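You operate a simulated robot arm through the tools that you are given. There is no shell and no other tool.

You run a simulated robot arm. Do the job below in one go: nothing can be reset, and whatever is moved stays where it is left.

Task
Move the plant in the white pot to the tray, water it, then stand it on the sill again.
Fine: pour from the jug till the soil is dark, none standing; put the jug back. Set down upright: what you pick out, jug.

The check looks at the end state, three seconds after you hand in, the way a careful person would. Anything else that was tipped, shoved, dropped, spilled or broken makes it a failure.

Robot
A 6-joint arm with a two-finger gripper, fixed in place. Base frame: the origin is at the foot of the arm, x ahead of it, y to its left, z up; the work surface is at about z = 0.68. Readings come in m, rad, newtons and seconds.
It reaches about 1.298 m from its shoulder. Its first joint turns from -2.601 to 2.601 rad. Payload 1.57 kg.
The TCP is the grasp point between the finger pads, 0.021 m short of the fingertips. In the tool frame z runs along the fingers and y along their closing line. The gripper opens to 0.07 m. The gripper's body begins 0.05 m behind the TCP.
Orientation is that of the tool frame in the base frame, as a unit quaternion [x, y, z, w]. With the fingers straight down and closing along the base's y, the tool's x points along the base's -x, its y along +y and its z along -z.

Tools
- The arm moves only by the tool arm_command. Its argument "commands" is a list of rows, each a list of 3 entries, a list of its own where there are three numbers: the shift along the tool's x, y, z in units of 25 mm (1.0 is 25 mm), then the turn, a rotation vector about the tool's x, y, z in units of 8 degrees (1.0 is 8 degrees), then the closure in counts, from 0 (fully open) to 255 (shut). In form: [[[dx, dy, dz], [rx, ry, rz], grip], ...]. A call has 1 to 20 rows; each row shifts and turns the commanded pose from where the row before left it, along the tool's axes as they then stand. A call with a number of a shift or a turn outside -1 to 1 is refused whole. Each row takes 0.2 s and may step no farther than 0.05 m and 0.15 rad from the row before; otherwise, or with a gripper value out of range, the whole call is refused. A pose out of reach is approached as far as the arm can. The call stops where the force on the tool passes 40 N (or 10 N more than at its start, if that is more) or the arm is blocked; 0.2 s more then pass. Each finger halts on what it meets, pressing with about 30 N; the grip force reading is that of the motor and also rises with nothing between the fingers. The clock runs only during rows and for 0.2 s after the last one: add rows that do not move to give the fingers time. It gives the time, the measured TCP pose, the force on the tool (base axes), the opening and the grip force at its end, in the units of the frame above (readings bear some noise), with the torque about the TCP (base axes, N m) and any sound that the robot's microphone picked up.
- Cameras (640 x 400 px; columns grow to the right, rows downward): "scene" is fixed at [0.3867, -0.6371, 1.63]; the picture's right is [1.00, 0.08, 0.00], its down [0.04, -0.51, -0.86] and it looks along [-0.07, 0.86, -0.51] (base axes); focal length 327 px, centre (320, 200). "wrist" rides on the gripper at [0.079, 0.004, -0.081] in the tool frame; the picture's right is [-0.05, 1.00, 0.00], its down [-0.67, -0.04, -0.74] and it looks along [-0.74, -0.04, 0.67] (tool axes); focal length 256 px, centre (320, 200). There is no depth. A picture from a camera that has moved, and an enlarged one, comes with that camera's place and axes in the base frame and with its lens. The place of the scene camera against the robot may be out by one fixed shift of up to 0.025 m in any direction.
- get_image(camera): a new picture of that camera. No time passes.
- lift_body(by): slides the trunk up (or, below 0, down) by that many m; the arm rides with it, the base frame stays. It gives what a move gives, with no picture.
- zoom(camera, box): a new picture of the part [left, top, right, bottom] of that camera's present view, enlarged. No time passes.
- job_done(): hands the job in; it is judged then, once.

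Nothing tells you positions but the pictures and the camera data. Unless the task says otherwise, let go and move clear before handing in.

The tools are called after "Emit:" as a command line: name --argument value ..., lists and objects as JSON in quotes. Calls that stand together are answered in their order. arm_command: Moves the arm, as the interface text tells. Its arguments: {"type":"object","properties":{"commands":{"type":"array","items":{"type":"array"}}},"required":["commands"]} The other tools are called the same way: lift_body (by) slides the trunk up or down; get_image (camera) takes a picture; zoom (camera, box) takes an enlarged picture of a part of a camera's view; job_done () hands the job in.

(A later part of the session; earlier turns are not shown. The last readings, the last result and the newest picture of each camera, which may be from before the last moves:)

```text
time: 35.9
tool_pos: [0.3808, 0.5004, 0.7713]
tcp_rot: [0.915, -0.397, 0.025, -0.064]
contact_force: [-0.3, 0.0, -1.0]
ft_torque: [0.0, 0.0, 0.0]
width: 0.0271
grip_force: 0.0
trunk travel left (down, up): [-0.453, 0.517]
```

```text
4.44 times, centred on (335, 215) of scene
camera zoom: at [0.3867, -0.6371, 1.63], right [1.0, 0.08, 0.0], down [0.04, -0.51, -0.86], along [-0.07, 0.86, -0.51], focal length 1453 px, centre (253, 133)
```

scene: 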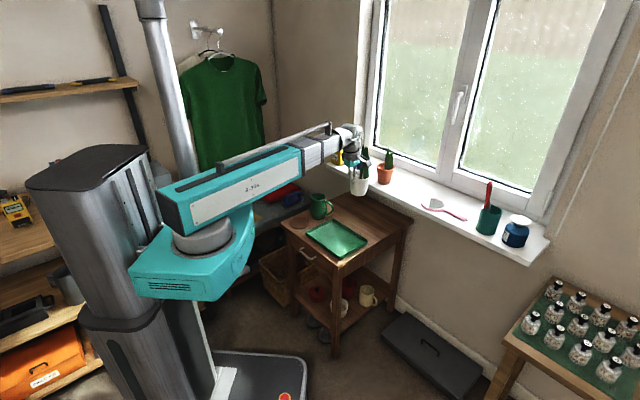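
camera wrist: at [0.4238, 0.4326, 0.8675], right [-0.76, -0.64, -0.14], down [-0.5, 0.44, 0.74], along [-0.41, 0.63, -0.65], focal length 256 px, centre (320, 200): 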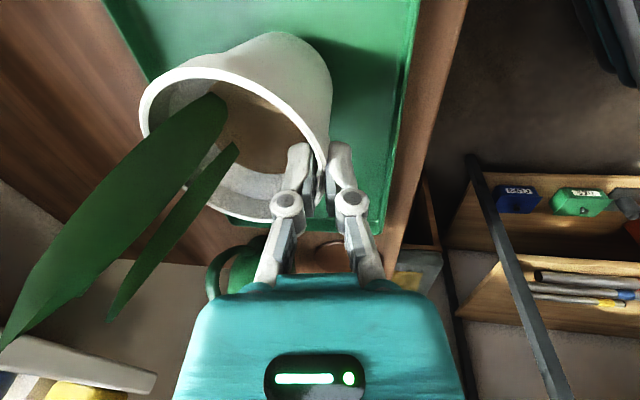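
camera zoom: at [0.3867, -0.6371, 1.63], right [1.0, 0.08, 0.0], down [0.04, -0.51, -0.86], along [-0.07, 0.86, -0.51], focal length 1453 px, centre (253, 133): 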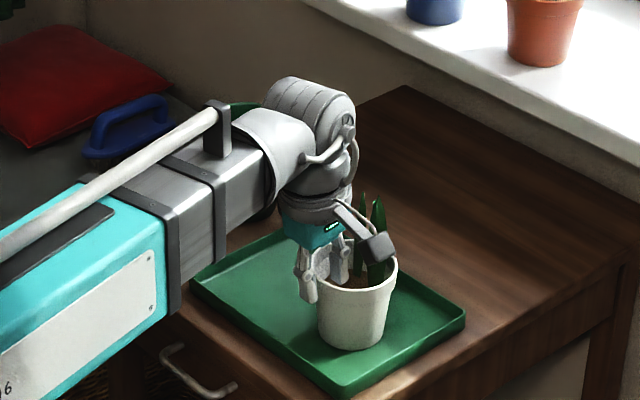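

The pot stands upright in the tray. I'll raise the hand clear and look at the jug from above.

Emit:
lift_body --by 0.3

Emit:
get_image --camera "wrist"

Emit:
zoom --camera "scene" --box '[270, 170, 410, 270]'

```text
time: 38.9
tool_pos: [0.3801, 0.5009, 1.0737]
tcp_rot: [0.915, -0.398, 0.025, -0.064]
contact_force: [0.0, -0.1, 0.3]
ft_torque: [0.01, -0.03, 0.0]
width: 0.0274
grip_force: 0.0
trunk travel left (down, up): [-0.753, 0.217]
```

```text
taken
camera wrist: at [0.4237, 0.4326, 1.1531], right [-0.76, -0.64, -0.14], down [-0.5, 0.44, 0.74], along [-0.41, 0.63, -0.65], focal length 256 px, centre (320, 200)
```

wrist: 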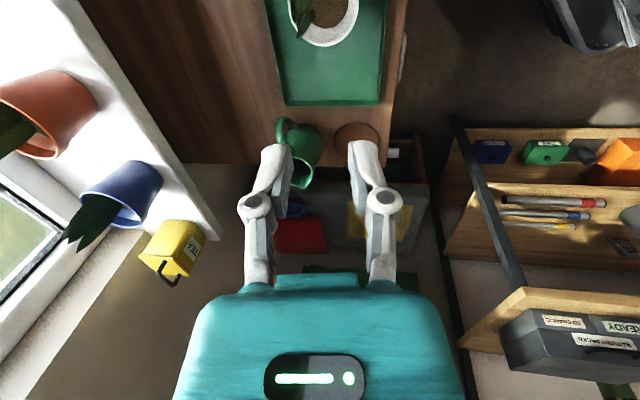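

```text
4.00 times, centred on (340, 220) of scene
camera zoom: at [0.3867, -0.6371, 1.63], right [1.0, 0.08, 0.0], down [0.04, -0.51, -0.86], along [-0.07, 0.86, -0.51], focal length 1307 px, centre (240, 120)
```

zoom: 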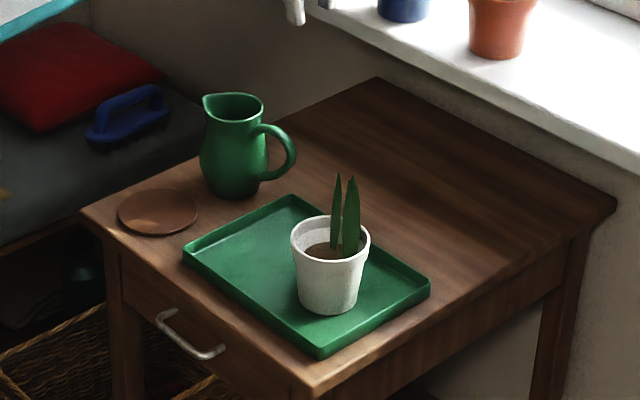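

The pot is in the tray with its soil visible, and the jug's handle points roughly toward −y/+x, with its spout opposite. I'll level the hand, turn it to line up with the handle plane, and move near the jug for a close look.

Emit:
arm_command --commands '[[[0, 0, 0], [-0.5, 0, 0], 100], [[0, 0, 0], [-0.5, 0, 0], 100], [[-0.64, -0.8, 0], [0, 0, 0], 100], [[-0.64, -0.8, 0], [0, 0, 0], 100], [[-0.64, -0.8, 0], [0, 0, 0], 100], [[-0.64, -0.8, 0], [0, 0, 0], 100], [[-0.64, -0.8, 0], [0, 0, 0], 100], [[0, 0, 0], [0, 0, -0.8], 100], [[0, 0, 0], [0, 0, -0.8], 100], [[0, 0, 0], [0, 0, -0.8], 100], [[0, 0, 0], [0, 0, 0], 100]]'

Emit:
get_image --camera "wrist"

Emit:
get_image --camera "scene"

```text
time: 41.3
tool_pos: [0.3981, 0.6283, 1.0709]
tcp_rot: [0.971, -0.24, -0.001, -0.001]
contact_force: [0.3, 0.4, -0.2]
ft_torque: [-0.02, 0.01, -0.02]
width: 0.0423
grip_force: 0.0
trunk travel left (down, up): [-0.753, 0.217]
```

```text
taken
camera wrist: at [0.4677, 0.5869, 1.1527], right [-0.51, -0.86, 0.0], down [-0.57, 0.34, 0.75], along [-0.64, 0.38, -0.66], focal length 256 px, centre (320, 200)
```

wrist: 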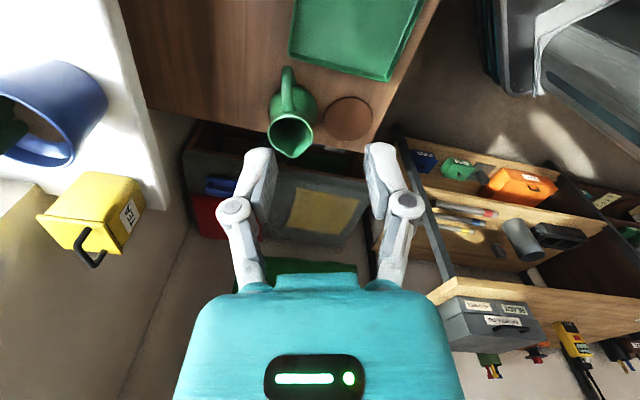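

```text
taken
```

scene: 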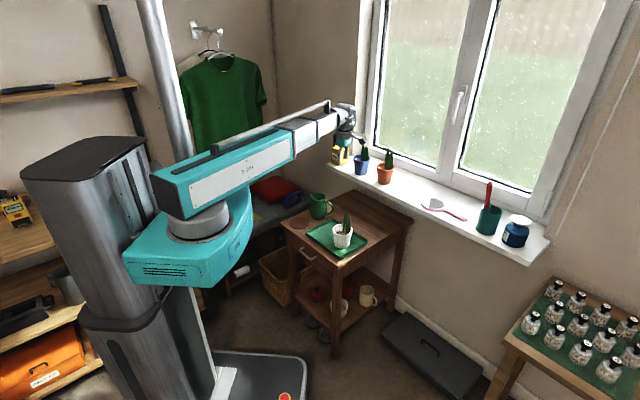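

I can see the jug with its handle facing the camera and opening at the far side. I'll zoom in to measure it.

Emit:
zoom --camera "wrist" --box '[240, 50, 360, 170]'

Emit:
zoom --camera "scene" --box '[295, 180, 345, 225]'

```text
3.33 times, centred on (300, 110) of wrist
camera zoom: at [0.4677, 0.5869, 1.1527], right [-0.51, -0.86, 0.0], down [-0.57, 0.34, 0.75], along [-0.64, 0.38, -0.66], focal length 853 px, centre (387, 500)
```

zoom: 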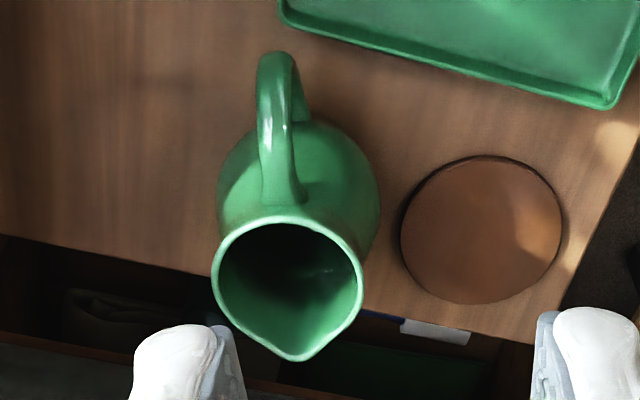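

```text
8.89 times, centred on (320, 202) of scene
camera zoom: at [0.3867, -0.6371, 1.63], right [1.0, 0.08, 0.0], down [0.04, -0.51, -0.86], along [-0.07, 0.86, -0.51], focal length 2905 px, centre (320, 178)
```

zoom: 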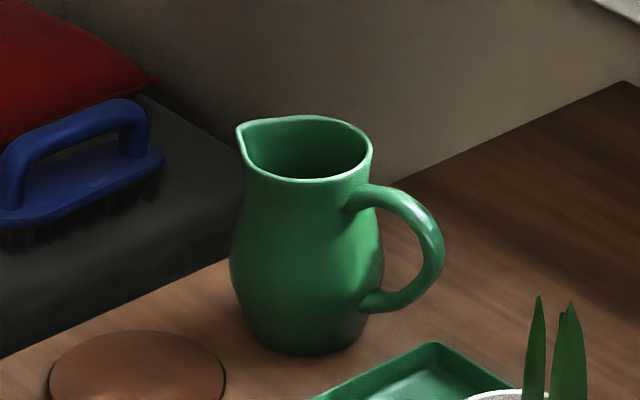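

The jug's rim is at about (0.282, 0.754, 0.786) and its handle loop points toward azimuth −31°. I'll tilt the hand 30°, so the fingertips can also brace against the jug, and hover over the top of the handle.

Emit:
arm_command --commands '[[[0, 0, 0], [0, 0, 0.4], 100], [[0, 0, 0], [0, -0.94, 0], 100], [[0, 0, 0], [0, -0.94, 0], 100], [[0, 0, 0], [0, -0.94, 0], 100], [[0, 0, 0], [0, -0.94, 0], 100], [[-0.706, -0.378, 0.408], [0, 0, 0], 100], [[-0.706, -0.378, 0.408], [0, 0, 0], 100], [[-0.706, -0.378, 0.408], [0, 0, 0], 100], [[-0.706, -0.378, 0.408], [0, 0, 0], 100], [[-0.706, -0.378, 0.408], [0, 0, 0], 100], [[0, 0, 0], [0, 0, 0], 100]]'

Emit:
get_image --camera "wrist"

Emit:
get_image --camera "scene"

```text
time: 43.7
tool_pos: [0.3348, 0.7221, 1.0971]
tcp_rot: [0.93, -0.258, -0.253, -0.07]
contact_force: [0.1, 0.0, -0.2]
ft_torque: [0.02, -0.01, 0.0]
width: 0.0429
grip_force: 0.0
out of reach, approached as far as the arm can: row 3, 4, 5
trunk travel left (down, up): [-0.753, 0.217]
```

```text
taken
camera wrist: at [0.4273, 0.6609, 1.1272], right [-0.55, -0.83, 0.03], down [-0.15, 0.13, 0.98], along [-0.82, 0.54, -0.2], focal length 256 px, centre (320, 200)
```

wrist: 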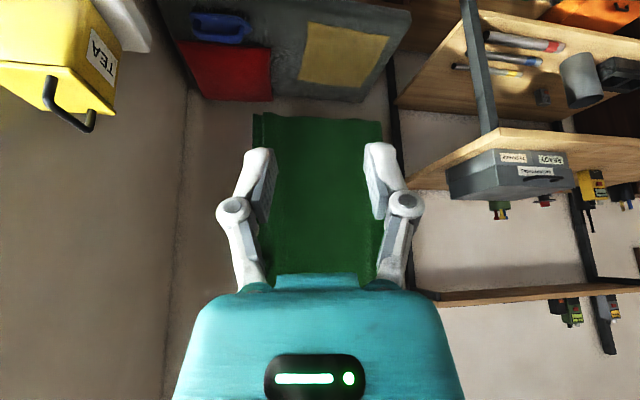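

```text
taken
```

scene: 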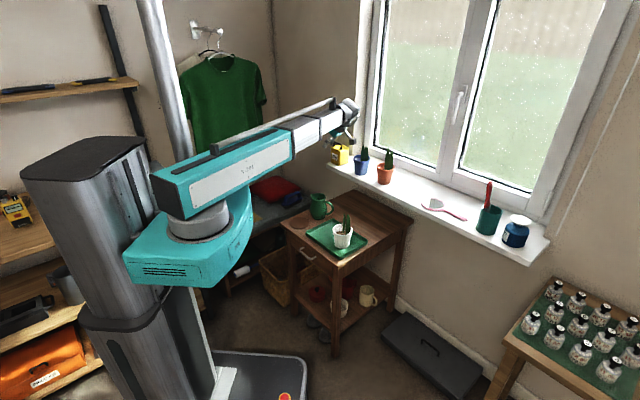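

The hand tilts correctly but its height follows the trunk, so I'll use the trunk for height. I'll lower it to just above the handle and check.

Emit:
lift_body --by -0.265

Emit:
get_image --camera "wrist"

Emit:
zoom --camera "scene" --box '[280, 160, 380, 250]'

```text
time: 46.4
tool_pos: [0.3369, 0.7211, 0.831]
tcp_rot: [0.93, -0.258, -0.252, -0.069]
contact_force: [0.2, -0.5, 0.1]
ft_torque: [0.02, -0.02, 0.01]
width: 0.0423
grip_force: 0.0
trunk travel left (down, up): [-0.488, 0.482]
```

```text
taken
camera wrist: at [0.4276, 0.6606, 0.8623], right [-0.55, -0.83, 0.03], down [-0.15, 0.13, 0.98], along [-0.82, 0.54, -0.2], focal length 256 px, centre (320, 200)
```

wrist: 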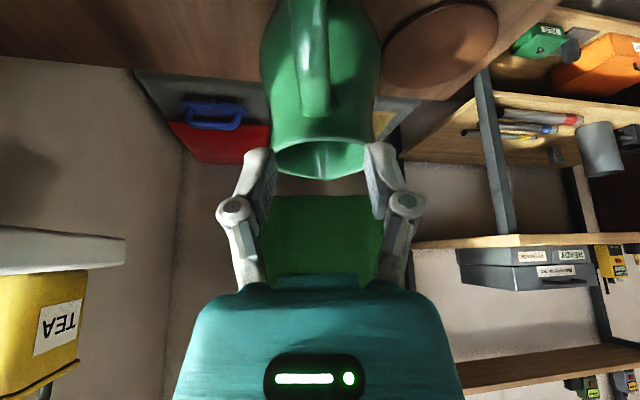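

```text
4.44 times, centred on (330, 205) of scene
camera zoom: at [0.3867, -0.6371, 1.63], right [1.0, 0.08, 0.0], down [0.04, -0.51, -0.86], along [-0.07, 0.86, -0.51], focal length 1453 px, centre (276, 178)
```

zoom: 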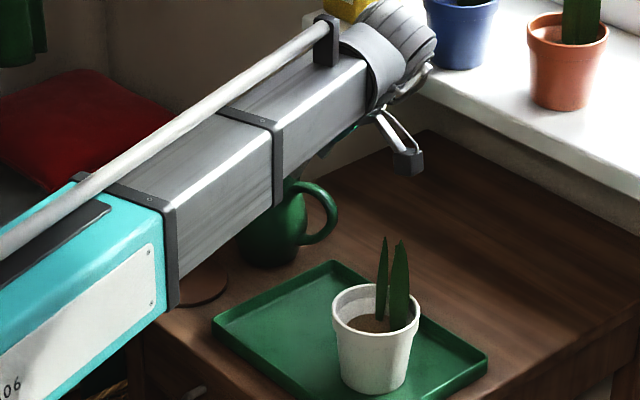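

The hand is centred on the handle; the jug's rim turns out to be nearer z ≈ 0.80. I'll zoom in to pin down the handle shape before going lower.

Emit:
zoom --camera "wrist" --box '[220, 0, 420, 200]'

```text
2.00 times, centred on (320, 100) of wrist
camera zoom: at [0.4276, 0.6606, 0.8623], right [-0.55, -0.83, 0.03], down [-0.15, 0.13, 0.98], along [-0.82, 0.54, -0.2], focal length 512 px, centre (320, 400)
```

zoom: 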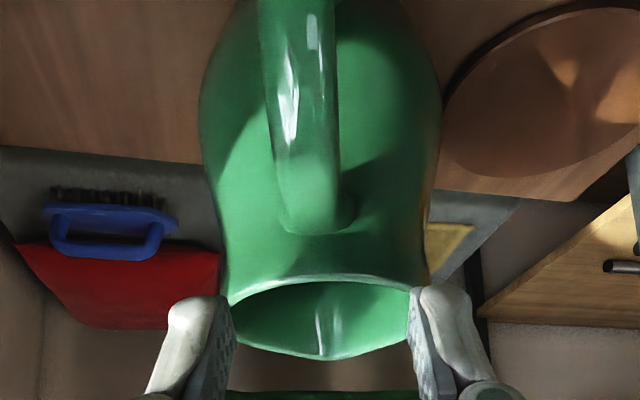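

I'll shift 8 mm outward and 3 mm sideways to centre on the handle, then lower so the fingers straddle the top of the loop.

Emit:
arm_command --commands '[[[0.28, -0.13, -0.16], [0, 0, 0], 100], [[0, 0, 0], [0, 0, 0], 100]]'

Emit:
lift_body --by -0.025

Emit:
get_image --camera "wrist"

```text
time: 47.0
tool_pos: [0.344, 0.7186, 0.832]
tcp_rot: [0.93, -0.258, -0.252, -0.069]
contact_force: [-0.4, 1.0, 0.8]
ft_torque: [-0.03, -0.01, -0.01]
width: 0.0425
grip_force: 0.0
trunk travel left (down, up): [-0.488, 0.482]
```

```text
time: 47.7
tool_pos: [0.3456, 0.7188, 0.8075]
tcp_rot: [0.93, -0.257, -0.252, -0.068]
contact_force: [-0.1, -0.5, -0.2]
ft_torque: [0.02, 0.0, 0.0]
width: 0.0425
grip_force: 0.1
trunk travel left (down, up): [-0.463, 0.507]
```

```text
taken
camera wrist: at [0.4361, 0.6589, 0.8372], right [-0.55, -0.83, 0.03], down [-0.15, 0.13, 0.98], along [-0.82, 0.54, -0.2], focal length 256 px, centre (320, 200)
```

wrist: 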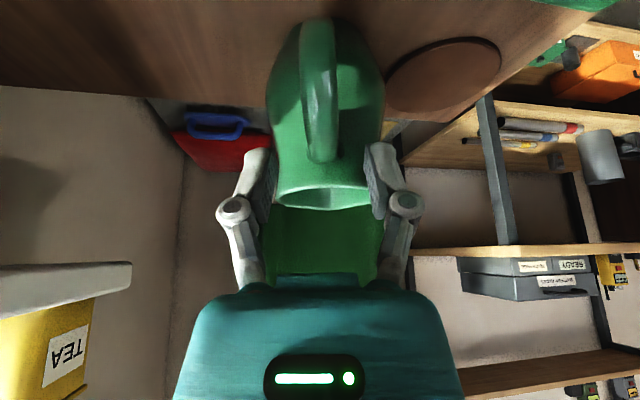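

The handle lies centred between the fingers. I'll lower another 18 mm so the pads sit on either side of the loop.

Emit:
lift_body --by -0.018

Emit:
zoom --camera "wrist" --box '[220, 60, 420, 260]'

Emit:
zoom --camera "scene" --box '[290, 170, 370, 230]'

```text
time: 48.4
tool_pos: [0.3443, 0.7197, 0.7885]
tcp_rot: [0.93, -0.258, -0.251, -0.069]
contact_force: [0.7, 0.3, -0.1]
ft_torque: [-0.03, -0.01, 0.0]
width: 0.043
grip_force: 0.0
trunk travel left (down, up): [-0.445, 0.525]
```

```text
2.00 times, centred on (320, 160) of wrist
camera zoom: at [0.4361, 0.6589, 0.8192], right [-0.55, -0.83, 0.03], down [-0.15, 0.13, 0.98], along [-0.82, 0.54, -0.2], focal length 512 px, centre (320, 280)
```

zoom: 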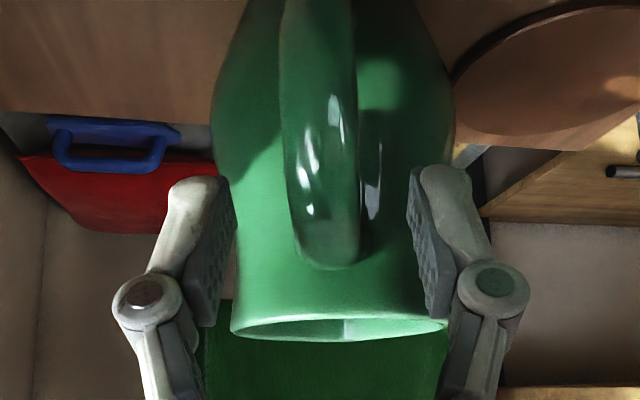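

```text
6.67 times, centred on (330, 200) of scene
camera zoom: at [0.3867, -0.6371, 1.63], right [1.0, 0.08, 0.0], down [0.04, -0.51, -0.86], along [-0.07, 0.86, -0.51], focal length 2179 px, centre (253, 200)
```

zoom: 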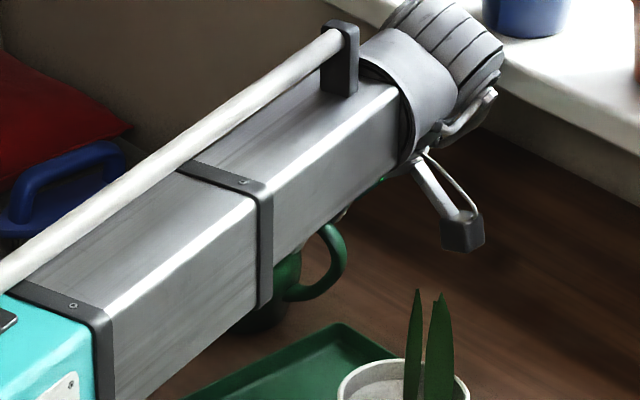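

The pads flank the loop. I'll ease 8 mm toward the jug body so the fingertips can brace against the neck, drop 4 mm more, and check before closing.

Emit:
arm_command --commands '[[[-0.14, 0, 0.08], [0, 0, 0], 100], [[-0.14, 0, 0.08], [0, 0, 0], 100], [[0, 0, 0], [0, 0, 0], 100]]'

Emit:
lift_body --by -0.004

Emit:
zoom --camera "wrist" --box '[220, 60, 420, 260]'

```text
time: 49.1
tool_pos: [0.3368, 0.7234, 0.7891]
tcp_rot: [0.93, -0.258, -0.252, -0.069]
contact_force: [-0.5, -0.3, -0.1]
ft_torque: [-0.03, 0.03, 0.03]
width: 0.0424
grip_force: 0.0
trunk travel left (down, up): [-0.445, 0.525]
```

```text
time: 49.7
tool_pos: [0.3368, 0.723, 0.7844]
tcp_rot: [0.931, -0.257, -0.251, -0.069]
contact_force: [-0.5, -0.2, 0.3]
ft_torque: [-0.01, -0.02, 0.0]
width: 0.0425
grip_force: 0.0
trunk travel left (down, up): [-0.441, 0.529]
```

```text
2.00 times, centred on (320, 160) of wrist
camera zoom: at [0.429, 0.663, 0.8152], right [-0.55, -0.83, 0.03], down [-0.15, 0.13, 0.98], along [-0.82, 0.54, -0.2], focal length 512 px, centre (320, 280)
```

zoom: 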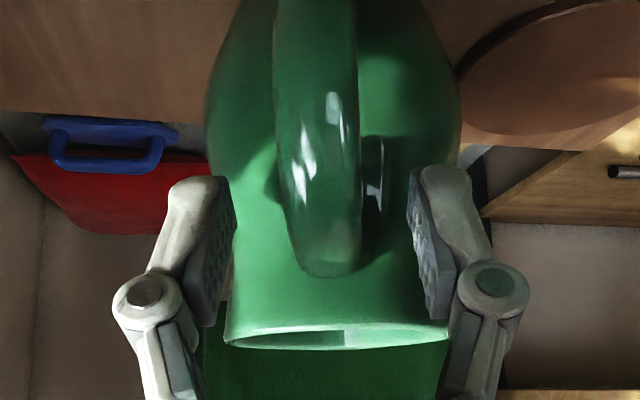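

The loop sits squarely between the pads. I'll close on it.

Emit:
arm_command --commands '[[[0, 0, 0], [0, 0, 0], 150], [[0, 0, 0], [0, 0, 0], 175], [[0, 0, 0], [0, 0, 0], 195], [[0, 0, 0], [0, 0, 0], 215], [[0, 0, 0], [0, 0, 0], 255], [[0, 0, 0], [0, 0, 0], 255], [[0, 0, 0], [0, 0, 0], 255]]'

Emit:
zoom --camera "wrist" --box '[220, 60, 420, 260]'

```text
time: 51.3
tool_pos: [0.3369, 0.7235, 0.7847]
tcp_rot: [0.93, -0.258, -0.253, -0.069]
contact_force: [-1.6, -1.0, 0.9]
ft_torque: [0.15, 0.16, 0.1]
width: 0.0147
grip_force: 29.8
trunk travel left (down, up): [-0.441, 0.529]
```

```text
2.00 times, centred on (320, 160) of wrist
camera zoom: at [0.4288, 0.663, 0.8154], right [-0.55, -0.83, 0.03], down [-0.15, 0.13, 0.98], along [-0.82, 0.54, -0.2], focal length 512 px, centre (320, 280)
```

zoom: 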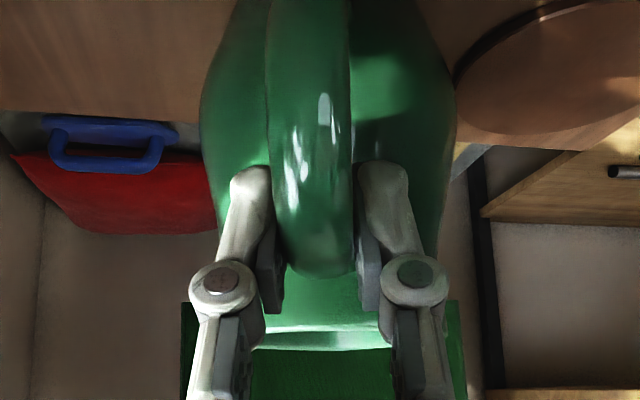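

The handle is gripped at 14.7 mm. I'll lift a few millimetres first and check that the jug does not rotate in the grip.

Emit:
lift_body --by 0.006

Emit:
zoom --camera "wrist" --box '[220, 60, 420, 260]'

Emit:
zoom --camera "scene" --box '[290, 170, 370, 230]'

```text
time: 51.8
tool_pos: [0.3375, 0.7242, 0.7899]
tcp_rot: [0.93, -0.258, -0.251, -0.069]
contact_force: [0.0, 0.2, -6.0]
ft_torque: [-0.17, -0.26, 0.02]
width: 0.0147
grip_force: 30.0
trunk travel left (down, up): [-0.447, 0.523]
```

```text
2.00 times, centred on (320, 160) of wrist
camera zoom: at [0.4293, 0.6633, 0.8209], right [-0.55, -0.83, 0.03], down [-0.15, 0.14, 0.98], along [-0.82, 0.54, -0.2], focal length 512 px, centre (320, 280)
```

zoom: 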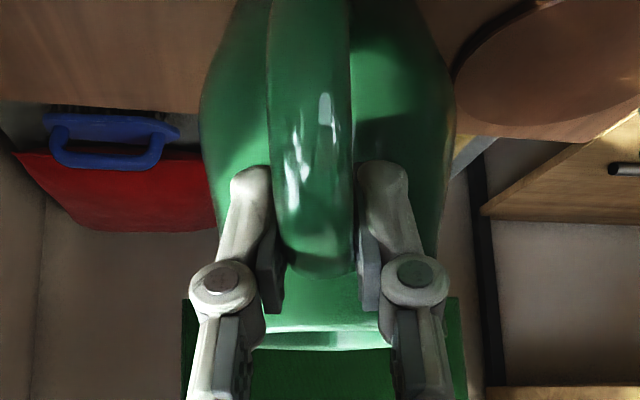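

```text
6.67 times, centred on (330, 200) of scene
camera zoom: at [0.3867, -0.6371, 1.63], right [1.0, 0.08, 0.0], down [0.04, -0.51, -0.86], along [-0.07, 0.86, -0.51], focal length 2179 px, centre (253, 200)
```

zoom: 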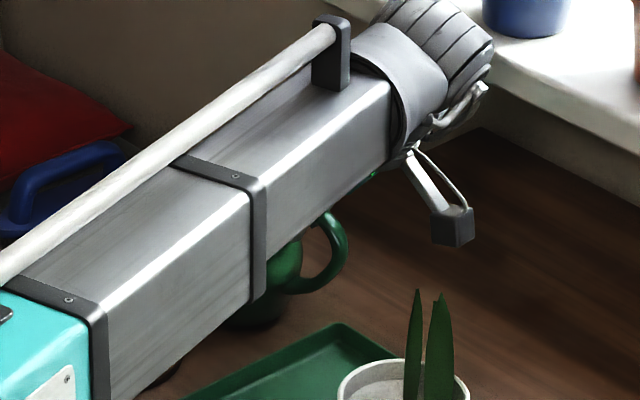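

The jug weighs about 0.6 kg and has not turned in the grip. I'll lift further and check again.

Emit:
lift_body --by 0.04

Emit:
zoom --camera "wrist" --box '[220, 60, 420, 260]'

Emit:
zoom --camera "scene" --box '[270, 160, 370, 235]'

```text
time: 52.7
tool_pos: [0.3363, 0.7238, 0.83]
tcp_rot: [0.93, -0.258, -0.251, -0.069]
contact_force: [0.0, 0.6, -5.7]
ft_torque: [-0.13, -0.26, 0.0]
width: 0.0147
grip_force: 29.9
trunk travel left (down, up): [-0.487, 0.483]
```

```text
2.00 times, centred on (320, 160) of wrist
camera zoom: at [0.4292, 0.6634, 0.8609], right [-0.55, -0.83, 0.03], down [-0.15, 0.13, 0.98], along [-0.82, 0.54, -0.2], focal length 512 px, centre (320, 280)
```

zoom: 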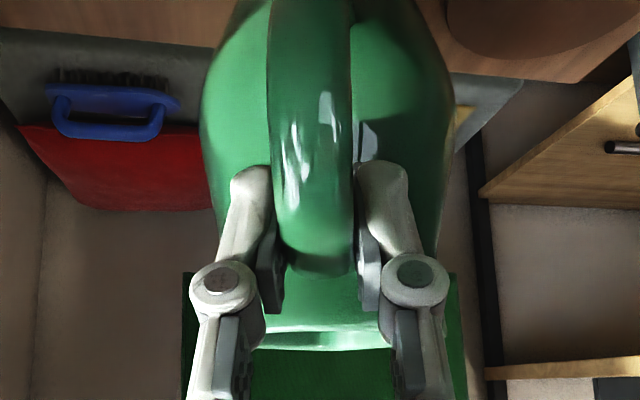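

```text
5.33 times, centred on (320, 198) of scene
camera zoom: at [0.3867, -0.6371, 1.63], right [1.0, 0.08, 0.0], down [0.04, -0.51, -0.86], along [-0.07, 0.86, -0.51], focal length 1743 px, centre (320, 213)
```

zoom: 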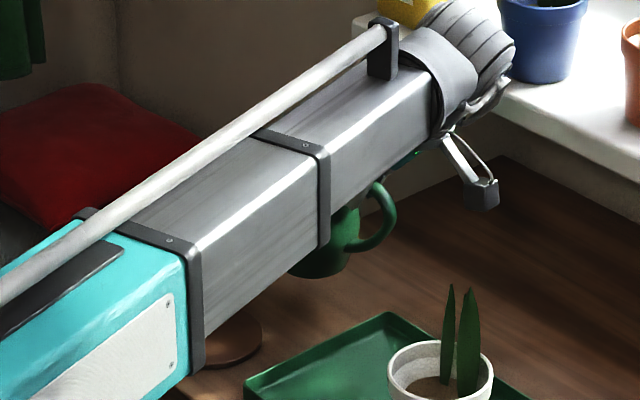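

The grip is firm. I'll lift the jug well above the plant, then turn it about the vertical so that the spout will come over the pot from the side away from the leaves.

Emit:
lift_body --by 0.18

Emit:
arm_command --commands '[[[0, 0, 0], [0.25, 0, 0.43], 255], [[0, 0, 0], [0.4, 0, 0.69], 255], [[0, 0, 0], [0.5, 0, 0.86], 255], [[0, 0, 0], [0.5, 0, 0.86], 255], [[0, 0, 0], [0.5, 0, 0.86], 255], [[0, 0, 0], [0.5, 0, 0.86], 255], [[0, 0, 0], [0.4, 0, 0.69], 255], [[0, 0, 0], [0.25, 0, 0.43], 255], [[0, 0, 0], [0, 0, 0], 255]]'

Emit:
get_image --camera "scene"

Emit:
get_image --camera "wrist"

```text
time: 54.7
tool_pos: [0.3381, 0.7231, 1.01]
tcp_rot: [0.93, -0.258, -0.251, -0.069]
contact_force: [1.0, 0.4, -5.6]
ft_torque: [-0.2, -0.24, -0.01]
width: 0.0144
grip_force: 30.6
trunk travel left (down, up): [-0.667, 0.303]
```

```text
time: 56.7
tool_pos: [0.3375, 0.7234, 1.0097]
tcp_rot: [0.72, -0.644, -0.195, -0.172]
contact_force: [0.3, -0.4, -5.3]
ft_torque: [-0.36, -0.05, 0.02]
width: 0.0142
grip_force: 30.5
trunk travel left (down, up): [-0.667, 0.303]
```

```text
taken
```

scene: 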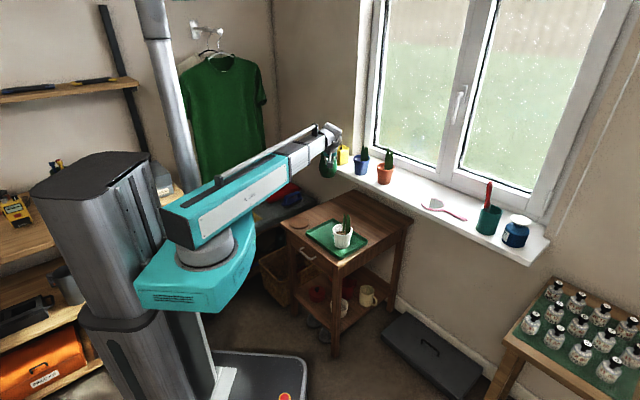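

```text
taken
camera wrist: at [0.3454, 0.6141, 1.041], right [-1.0, -0.07, 0.03], down [0.02, 0.2, 0.98], along [-0.07, 0.98, -0.2], focal length 256 px, centre (320, 200)
```

wrist: 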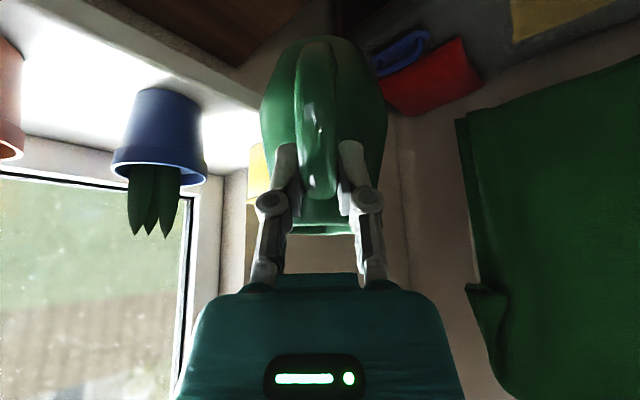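

The jug is level and turning smoothly. I'll draw it back toward the tray area and then continue the turn.

Emit:
arm_command --commands '[[[0.4, 0.17, -0.23], [0, 0, 0], 255], [[0.73, 0.316, -0.424], [0, 0, 0], 255], [[0.73, 0.316, -0.424], [0, 0, 0], 255], [[0.73, 0.316, -0.424], [0, 0, 0], 255], [[0.73, 0.316, -0.424], [0, 0, 0], 255], [[0.73, 0.316, -0.424], [0, 0, 0], 255], [[0.73, 0.316, -0.424], [0, 0, 0], 255], [[0.33, 0.146, -0.194], [0, 0, 0], 255], [[0, 0, 0], [0, 0, 0], 255]]'

Emit:
arm_command --commands '[[[0, 0, 0], [0.25, 0, 0.43], 255], [[0, 0, 0], [0.4, 0, 0.69], 255], [[0, 0, 0], [0.5, 0, 0.86], 255], [[0, 0, 0], [0.5, 0, 0.86], 255], [[0, 0, 0], [0.5, 0, 0.86], 255], [[0, 0, 0], [0.5, 0, 0.86], 255], [[0, 0, 0], [0.5, 0, 0.86], 255], [[0, 0, 0], [0.5, 0, 0.86], 255], [[0, 0, 0], [0.4, 0, 0.69], 255], [[0, 0, 0], [0.25, 0, 0.43], 255], [[0, 0, 0], [0, 0, 0], 255]]'

Emit:
get_image --camera "scene"

Emit:
get_image --camera "wrist"

```text
time: 58.7
tool_pos: [0.2998, 0.5713, 1.0099]
tcp_rot: [0.72, -0.643, -0.195, -0.173]
contact_force: [0.6, -0.5, -6.0]
ft_torque: [-0.33, -0.02, 0.02]
width: 0.0144
grip_force: 29.5
trunk travel left (down, up): [-0.667, 0.303]
```

```text
time: 61.1
tool_pos: [0.2989, 0.5695, 1.0093]
tcp_rot: [-0.232, 0.938, 0.061, 0.252]
contact_force: [0.5, -0.4, -6.0]
ft_torque: [-0.16, 0.25, 0.01]
width: 0.0142
grip_force: 30.2
trunk travel left (down, up): [-0.667, 0.303]
```

```text
taken
```

scene: 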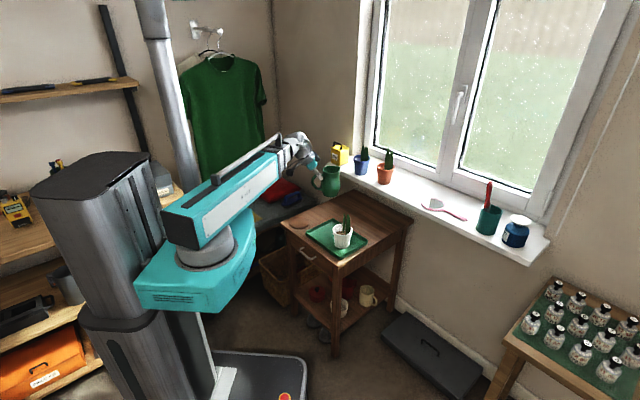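

```text
taken
camera wrist: at [0.2007, 0.5228, 1.0411], right [-0.43, 0.9, 0.03], down [0.2, 0.06, 0.98], along [0.88, 0.42, -0.2], focal length 256 px, centre (320, 200)
```

wrist: 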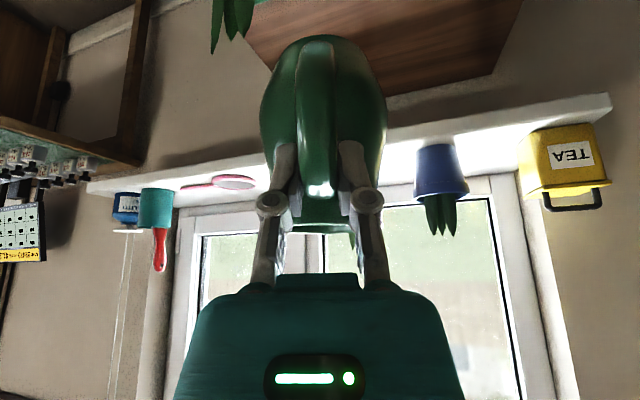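

The jug remains level and clear of everything. I'll turn the last 53° to bring the spout toward the pot.

Emit:
arm_command --commands '[[[0, 0, 0], [0.25, 0, 0.43], 255], [[0, 0, 0], [0.4, 0, 0.69], 255], [[0, 0, 0], [0.5, 0, 0.86], 255], [[0, 0, 0], [0.5, 0, 0.86], 255], [[0, 0, 0], [0.5, 0, 0.86], 255], [[0, 0, 0], [0.5, 0, 0.86], 255], [[0, 0, 0], [0.4, 0, 0.69], 255], [[0, 0, 0], [0.25, 0, 0.43], 255], [[0, 0, 0], [0, 0, 0], 255]]'

Emit:
get_image --camera "scene"

Emit:
get_image --camera "wrist"

Emit:
zoom --camera "scene" --box '[280, 130, 400, 260]'

```text
time: 63.1
tool_pos: [0.3005, 0.5707, 1.01]
tcp_rot: [0.206, 0.943, -0.056, 0.254]
contact_force: [0.1, -0.3, -5.7]
ft_torque: [0.11, 0.33, 0.01]
width: 0.0143
grip_force: 29.5
trunk travel left (down, up): [-0.667, 0.303]
```

```text
taken
```

scene: 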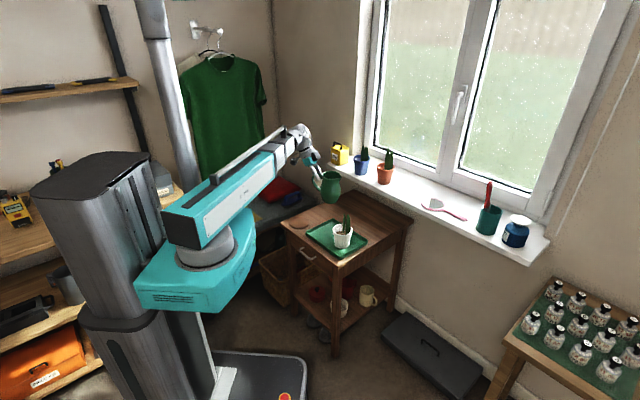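

```text
taken
camera wrist: at [0.2016, 0.6199, 1.0411], right [0.46, 0.89, 0.03], down [0.17, -0.12, 0.98], along [0.87, -0.44, -0.2], focal length 256 px, centre (320, 200)
```

wrist: 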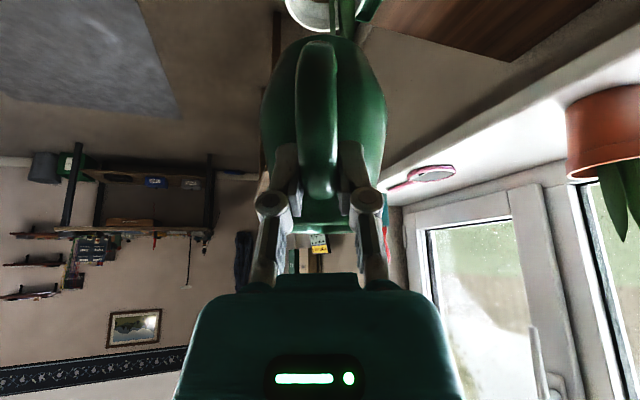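

```text
3.08 times, centred on (340, 195) of scene
camera zoom: at [0.3867, -0.6371, 1.63], right [1.0, 0.08, 0.0], down [0.04, -0.51, -0.86], along [-0.07, 0.86, -0.51], focal length 1006 px, centre (258, 215)
```

zoom: 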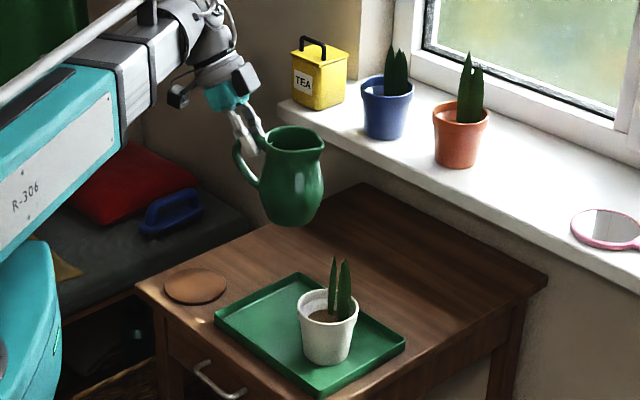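

The jug is level, with its spout aimed toward the pot. I'll begin tilting gently about the spout to about 20°, which should not pour yet, and check the geometry.

Emit:
arm_command --commands '[[[-0.094, 0, -0.272], [0, 0.5, 0], 255], [[-0.094, 0, -0.272], [0, 0.5, 0], 255], [[-0.094, 0, -0.272], [0, 0.5, 0], 255], [[-0.094, 0, -0.272], [0, 0.5, 0], 255], [[-0.094, 0, -0.272], [0, 0.5, 0], 255], [[0, 0, 0], [0, 0, 0], 255]]'

Emit:
zoom --camera "scene" --box '[280, 130, 400, 260]'

Emit:
get_image --camera "wrist"

```text
time: 64.5
tool_pos: [0.2974, 0.5714, 0.9883]
tcp_rot: [0.212, 0.973, -0.019, 0.086]
contact_force: [-0.2, 0.1, -5.6]
ft_torque: [0.06, 0.18, 0.02]
width: 0.0144
grip_force: 30.2
out of reach, approached as far as the arm can: row 1, 2, 3, 4, 5
trunk travel left (down, up): [-0.667, 0.303]
```

```text
3.08 times, centred on (340, 195) of scene
camera zoom: at [0.3867, -0.6371, 1.63], right [1.0, 0.08, 0.0], down [0.04, -0.51, -0.86], along [-0.07, 0.86, -0.51], focal length 1006 px, centre (258, 215)
```

zoom: 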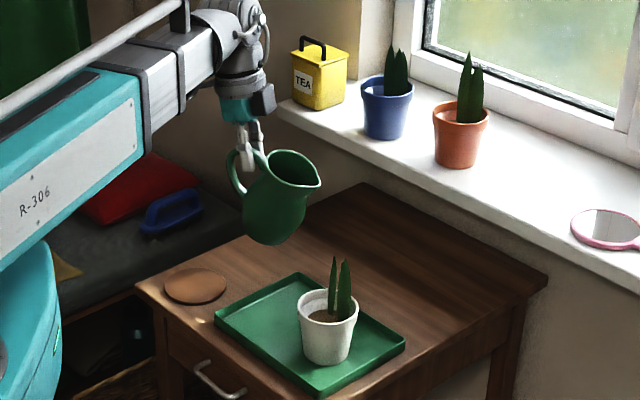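

```text
taken
camera wrist: at [0.2157, 0.6132, 1.0545], right [0.46, 0.89, 0.01], down [0.46, -0.25, 0.85], along [0.75, -0.39, -0.53], focal length 256 px, centre (320, 200)
```

wrist: 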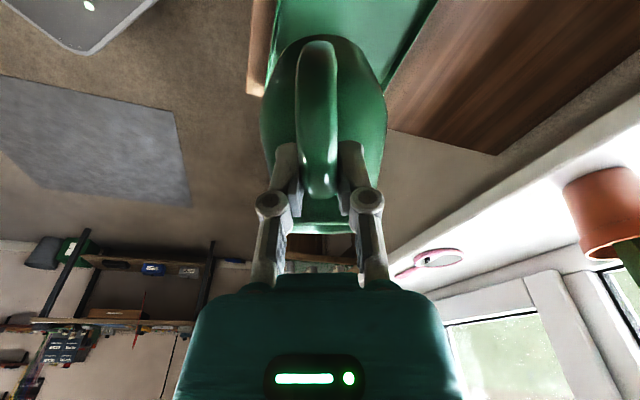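

The geometry holds: the spout stays above the target point. I'll lower the jug toward the pot, then look again.

Emit:
lift_body --by -0.08

Emit:
zoom --camera "scene" --box '[290, 160, 390, 260]'

Emit:
get_image --camera "wrist"

```text
time: 65.6
tool_pos: [0.2977, 0.5702, 0.908]
tcp_rot: [0.211, 0.973, -0.019, 0.086]
contact_force: [-1.0, -0.4, -6.0]
ft_torque: [0.06, 0.18, 0.01]
width: 0.0145
grip_force: 30.2
trunk travel left (down, up): [-0.587, 0.383]
```

```text
4.00 times, centred on (340, 210) of scene
camera zoom: at [0.3867, -0.6371, 1.63], right [1.0, 0.08, 0.0], down [0.04, -0.51, -0.86], along [-0.07, 0.86, -0.51], focal length 1307 px, centre (240, 160)
```

zoom: 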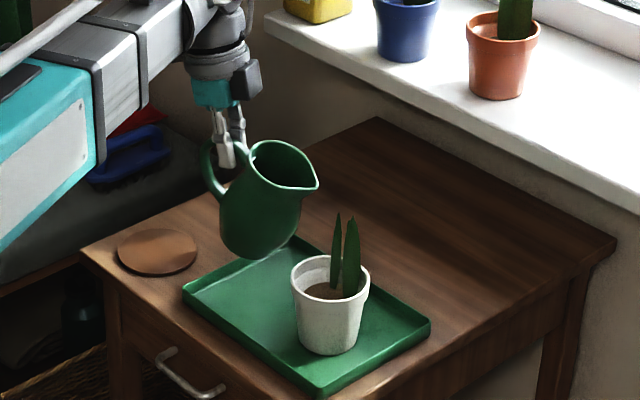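

```text
taken
camera wrist: at [0.2155, 0.6131, 0.9745], right [0.46, 0.89, 0.01], down [0.46, -0.25, 0.85], along [0.76, -0.39, -0.53], focal length 256 px, centre (320, 200)
```

wrist: 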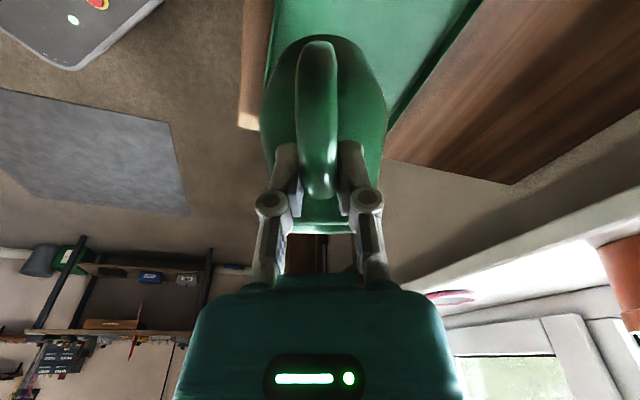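

The spout hangs above the left-front of the pot opening. I'll tilt further to about 36° and look into the jug for the water level.

Emit:
arm_command --commands '[[[-0.094, 0, -0.272], [0, 0.5, 0], 255], [[-0.094, 0, -0.272], [0, 0.5, 0], 255], [[0, 0, 0], [0, 0, 0], 255]]'

Emit:
zoom --camera "scene" --box '[300, 170, 370, 240]'

```text
time: 66.4
tool_pos: [0.2999, 0.5694, 0.9067]
tcp_rot: [0.212, 0.977, -0.005, 0.016]
contact_force: [0.3, -0.1, -5.8]
ft_torque: [0.04, 0.11, -0.02]
width: 0.0145
grip_force: 30.0
out of reach, approached as far as the arm can: row 1, 2
trunk travel left (down, up): [-0.587, 0.383]
```

```text
5.71 times, centred on (335, 205) of scene
camera zoom: at [0.3867, -0.6371, 1.63], right [1.0, 0.08, 0.0], down [0.04, -0.51, -0.86], along [-0.07, 0.86, -0.51], focal length 1868 px, centre (234, 171)
```

zoom: 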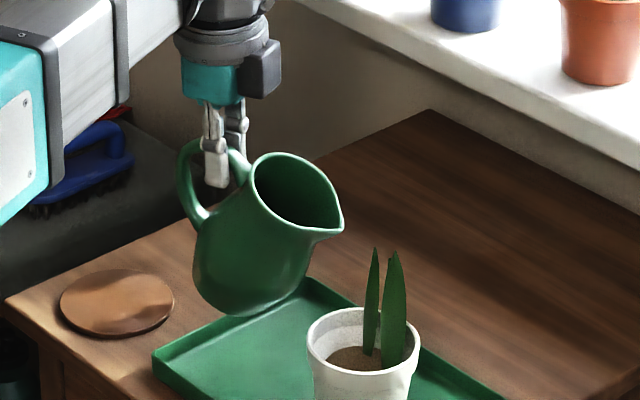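

The jug is tilted 28° with nothing flowing. I'll lower 2 cm, keeping the belly clear of the pot rim, then tilt more in small steps.

Emit:
lift_body --by -0.02

Emit:
arm_command --commands '[[[-0.094, 0, -0.272], [0, 0.5, 0], 255], [[0, 0, 0], [0, 0, 0], 255]]'

Emit:
zoom --camera "scene" --box '[300, 170, 370, 240]'

Emit:
get_image --camera "wrist"

```text
time: 67.1
tool_pos: [0.299, 0.5693, 0.8853]
tcp_rot: [0.213, 0.977, -0.005, 0.018]
contact_force: [-0.4, -1.1, -5.2]
ft_torque: [0.08, 0.1, 0.01]
width: 0.0146
grip_force: 30.1
trunk travel left (down, up): [-0.567, 0.403]
```

```text
time: 67.7
tool_pos: [0.301, 0.5698, 0.8857]
tcp_rot: [0.213, 0.977, 0.003, -0.017]
contact_force: [0.7, 0.0, -6.5]
ft_torque: [0.05, 0.12, -0.01]
width: 0.0143
grip_force: 29.3
out of reach, approached as far as the arm can: row 1
trunk travel left (down, up): [-0.567, 0.403]
```

```text
5.71 times, centred on (335, 205) of scene
camera zoom: at [0.3867, -0.6371, 1.63], right [1.0, 0.08, 0.0], down [0.04, -0.51, -0.86], along [-0.07, 0.86, -0.51], focal length 1868 px, centre (234, 171)
```

zoom: 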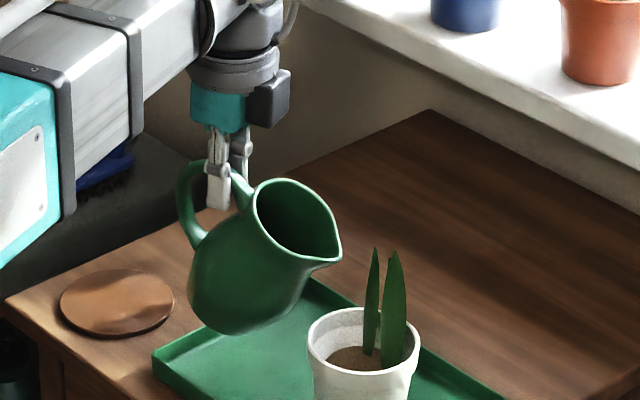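

```text
taken
camera wrist: at [0.2342, 0.605, 0.9695], right [0.46, 0.89, 0.0], down [0.61, -0.32, 0.72], along [0.64, -0.34, -0.69], focal length 256 px, centre (320, 200)
```

wrist: 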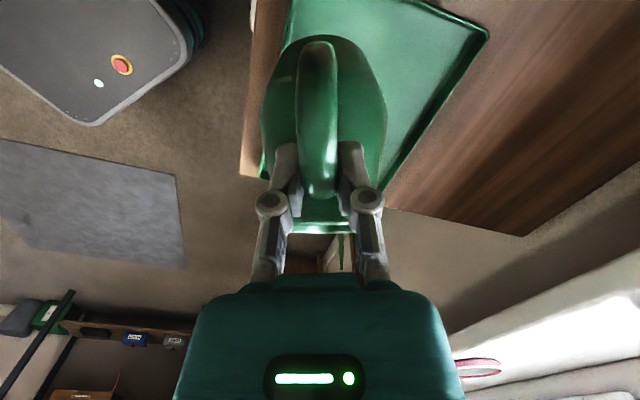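

The tilt is 32° with still no flow. I'll tilt two more small steps and lower slightly so that the spout sits close over the rim.

Emit:
arm_command --commands '[[[-0.094, 0, -0.272], [0, 0.5, 0], 255], [[0, 0, 0], [0, 0, 0], 255]]'

Emit:
lift_body --by -0.018

Emit:
zoom --camera "scene" --box '[300, 170, 370, 240]'

```text
time: 68.3
tool_pos: [0.3043, 0.5683, 0.8855]
tcp_rot: [0.213, 0.976, 0.011, -0.051]
contact_force: [1.0, -0.6, -5.0]
ft_torque: [0.03, 0.02, -0.01]
width: 0.0144
grip_force: 29.5
out of reach, approached as far as the arm can: row 1
trunk travel left (down, up): [-0.567, 0.403]
```

```text
time: 69.0
tool_pos: [0.3056, 0.568, 0.8674]
tcp_rot: [0.213, 0.976, 0.01, -0.051]
contact_force: [-0.4, -0.7, -5.7]
ft_torque: [0.02, 0.06, 0.01]
width: 0.0143
grip_force: 30.5
trunk travel left (down, up): [-0.549, 0.421]
```

```text
5.71 times, centred on (335, 205) of scene
camera zoom: at [0.3867, -0.6371, 1.63], right [1.0, 0.08, 0.0], down [0.04, -0.51, -0.86], along [-0.07, 0.86, -0.51], focal length 1868 px, centre (234, 171)
```

zoom: 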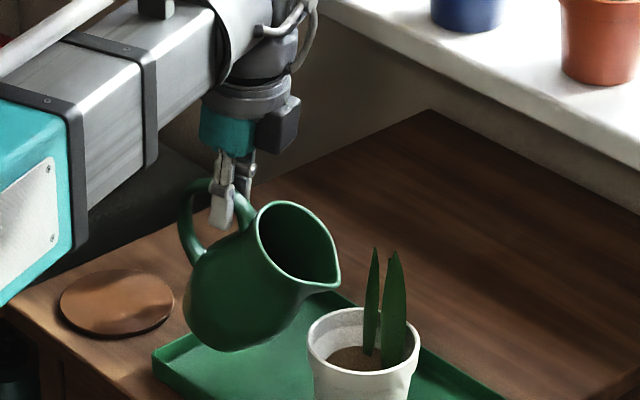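

The spout now sits about 6 cm above the rim, inside the opening on the clear-soil side. I'll keep tilting in small steps and watch for flow.

Emit:
arm_command --commands '[[[-0.094, 0, -0.272], [0, 0.5, 0], 255], [[0, 0, 0], [0, 0, 0], 255]]'

Emit:
zoom --camera "scene" --box '[310, 180, 370, 240]'

```text
time: 69.5
tool_pos: [0.3064, 0.5675, 0.8696]
tcp_rot: [0.212, 0.973, 0.017, -0.085]
contact_force: [-0.7, 0.6, -5.5]
ft_torque: [0.04, 0.02, 0.0]
width: 0.0145
grip_force: 29.9
out of reach, approached as far as the arm can: row 1
trunk travel left (down, up): [-0.549, 0.421]
```

```text
6.67 times, centred on (340, 210) of scene
camera zoom: at [0.3867, -0.6371, 1.63], right [1.0, 0.08, 0.0], down [0.04, -0.51, -0.86], along [-0.07, 0.86, -0.51], focal length 2179 px, centre (187, 133)
```

zoom: 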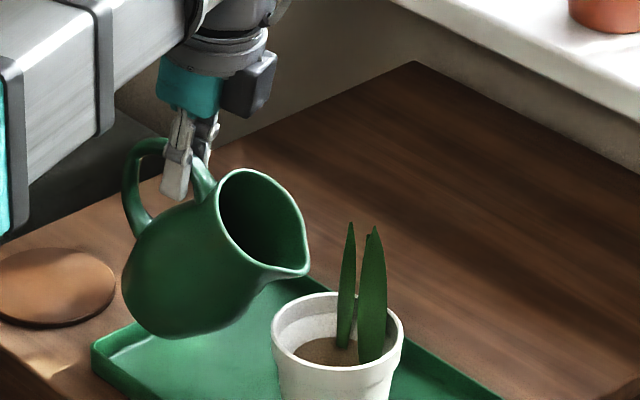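

No flow yet at 40°. I'll continue in small steps.

Emit:
arm_command --commands '[[[-0.094, 0, -0.272], [0, 0.5, 0], 255], [[0, 0, 0], [0, 0, 0], 255]]'

Emit:
zoom --camera "scene" --box '[310, 180, 370, 240]'

```text
time: 70.2
tool_pos: [0.3098, 0.5658, 0.8722]
tcp_rot: [0.212, 0.97, 0.025, -0.12]
contact_force: [-0.3, 0.5, -5.4]
ft_torque: [-0.04, 0.04, -0.01]
width: 0.0146
grip_force: 30.2
out of reach, approached as far as the arm can: row 1
trunk travel left (down, up): [-0.549, 0.421]
```

```text
6.67 times, centred on (340, 210) of scene
camera zoom: at [0.3867, -0.6371, 1.63], right [1.0, 0.08, 0.0], down [0.04, -0.51, -0.86], along [-0.07, 0.86, -0.51], focal length 2179 px, centre (187, 133)
```

zoom: 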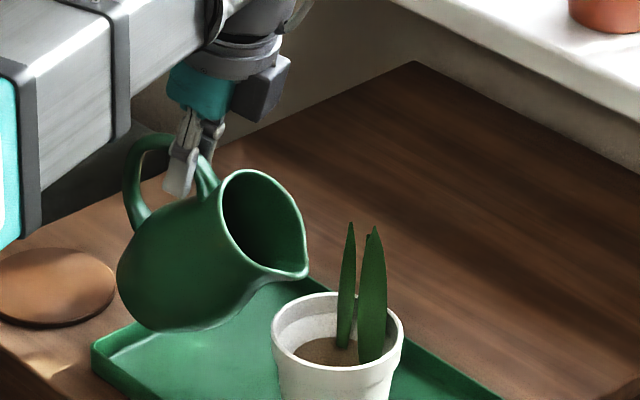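

Still dry at 44°. Continuing with small steps.

Emit:
arm_command --commands '[[[-0.094, 0, -0.272], [0, 0.5, 0], 255]]'

Emit:
zoom --camera "scene" --box '[310, 180, 370, 240]'

```text
time: 70.5
tool_pos: [0.3127, 0.5638, 0.8773]
tcp_rot: [0.211, 0.965, 0.033, -0.152]
contact_force: [0.0, 1.4, -6.0]
ft_torque: [-0.03, -0.04, -0.01]
width: 0.0146
grip_force: 30.3
trunk travel left (down, up): [-0.549, 0.421]
```

```text
6.67 times, centred on (340, 210) of scene
camera zoom: at [0.3867, -0.6371, 1.63], right [1.0, 0.08, 0.0], down [0.04, -0.51, -0.86], along [-0.07, 0.86, -0.51], focal length 2179 px, centre (187, 133)
```

zoom: 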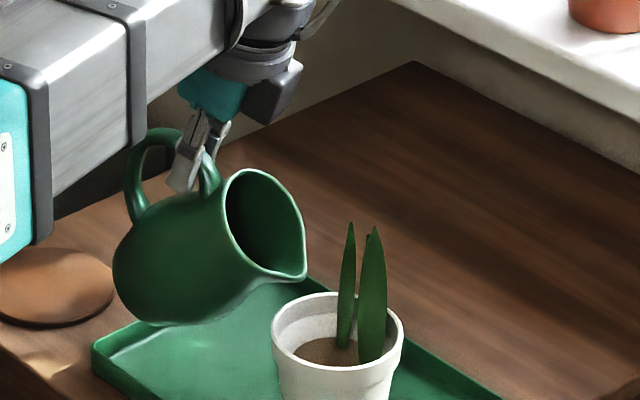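

Still dry at 48°. Next step.

Emit:
arm_command --commands '[[[-0.094, 0, -0.272], [0, 0.5, 0], 255]]'

Emit:
zoom --camera "scene" --box '[310, 180, 370, 240]'

Emit:
get_image --camera "wrist"

```text
time: 71.0
tool_pos: [0.3179, 0.5634, 0.8791]
tcp_rot: [0.209, 0.959, 0.04, -0.187]
contact_force: [0.4, 0.8, -5.4]
ft_torque: [-0.07, -0.02, -0.01]
width: 0.0143
grip_force: 30.3
out of reach, approached as far as the arm can: row 1
trunk travel left (down, up): [-0.549, 0.421]
```

```text
6.67 times, centred on (340, 210) of scene
camera zoom: at [0.3867, -0.6371, 1.63], right [1.0, 0.08, 0.0], down [0.04, -0.51, -0.86], along [-0.07, 0.86, -0.51], focal length 2179 px, centre (187, 133)
```

zoom: 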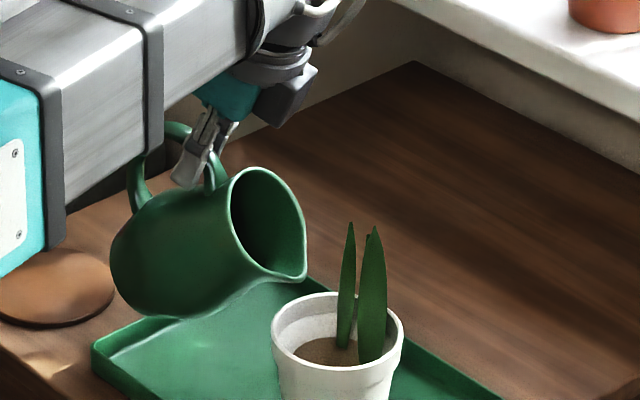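

```text
taken
camera wrist: at [0.2803, 0.584, 0.986], right [0.46, 0.89, -0.02], down [0.8, -0.4, 0.44], along [0.38, -0.22, -0.9], focal length 256 px, centre (320, 200)
```

wrist: 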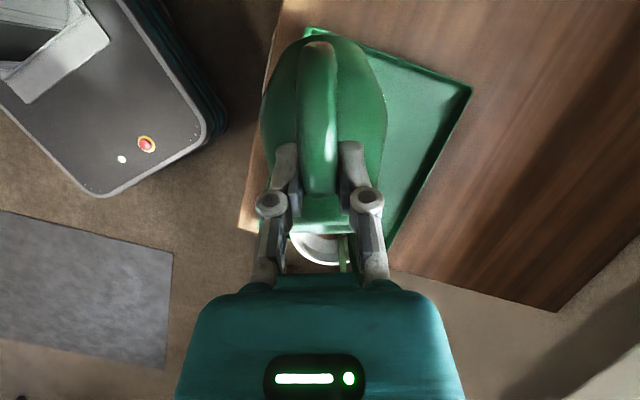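

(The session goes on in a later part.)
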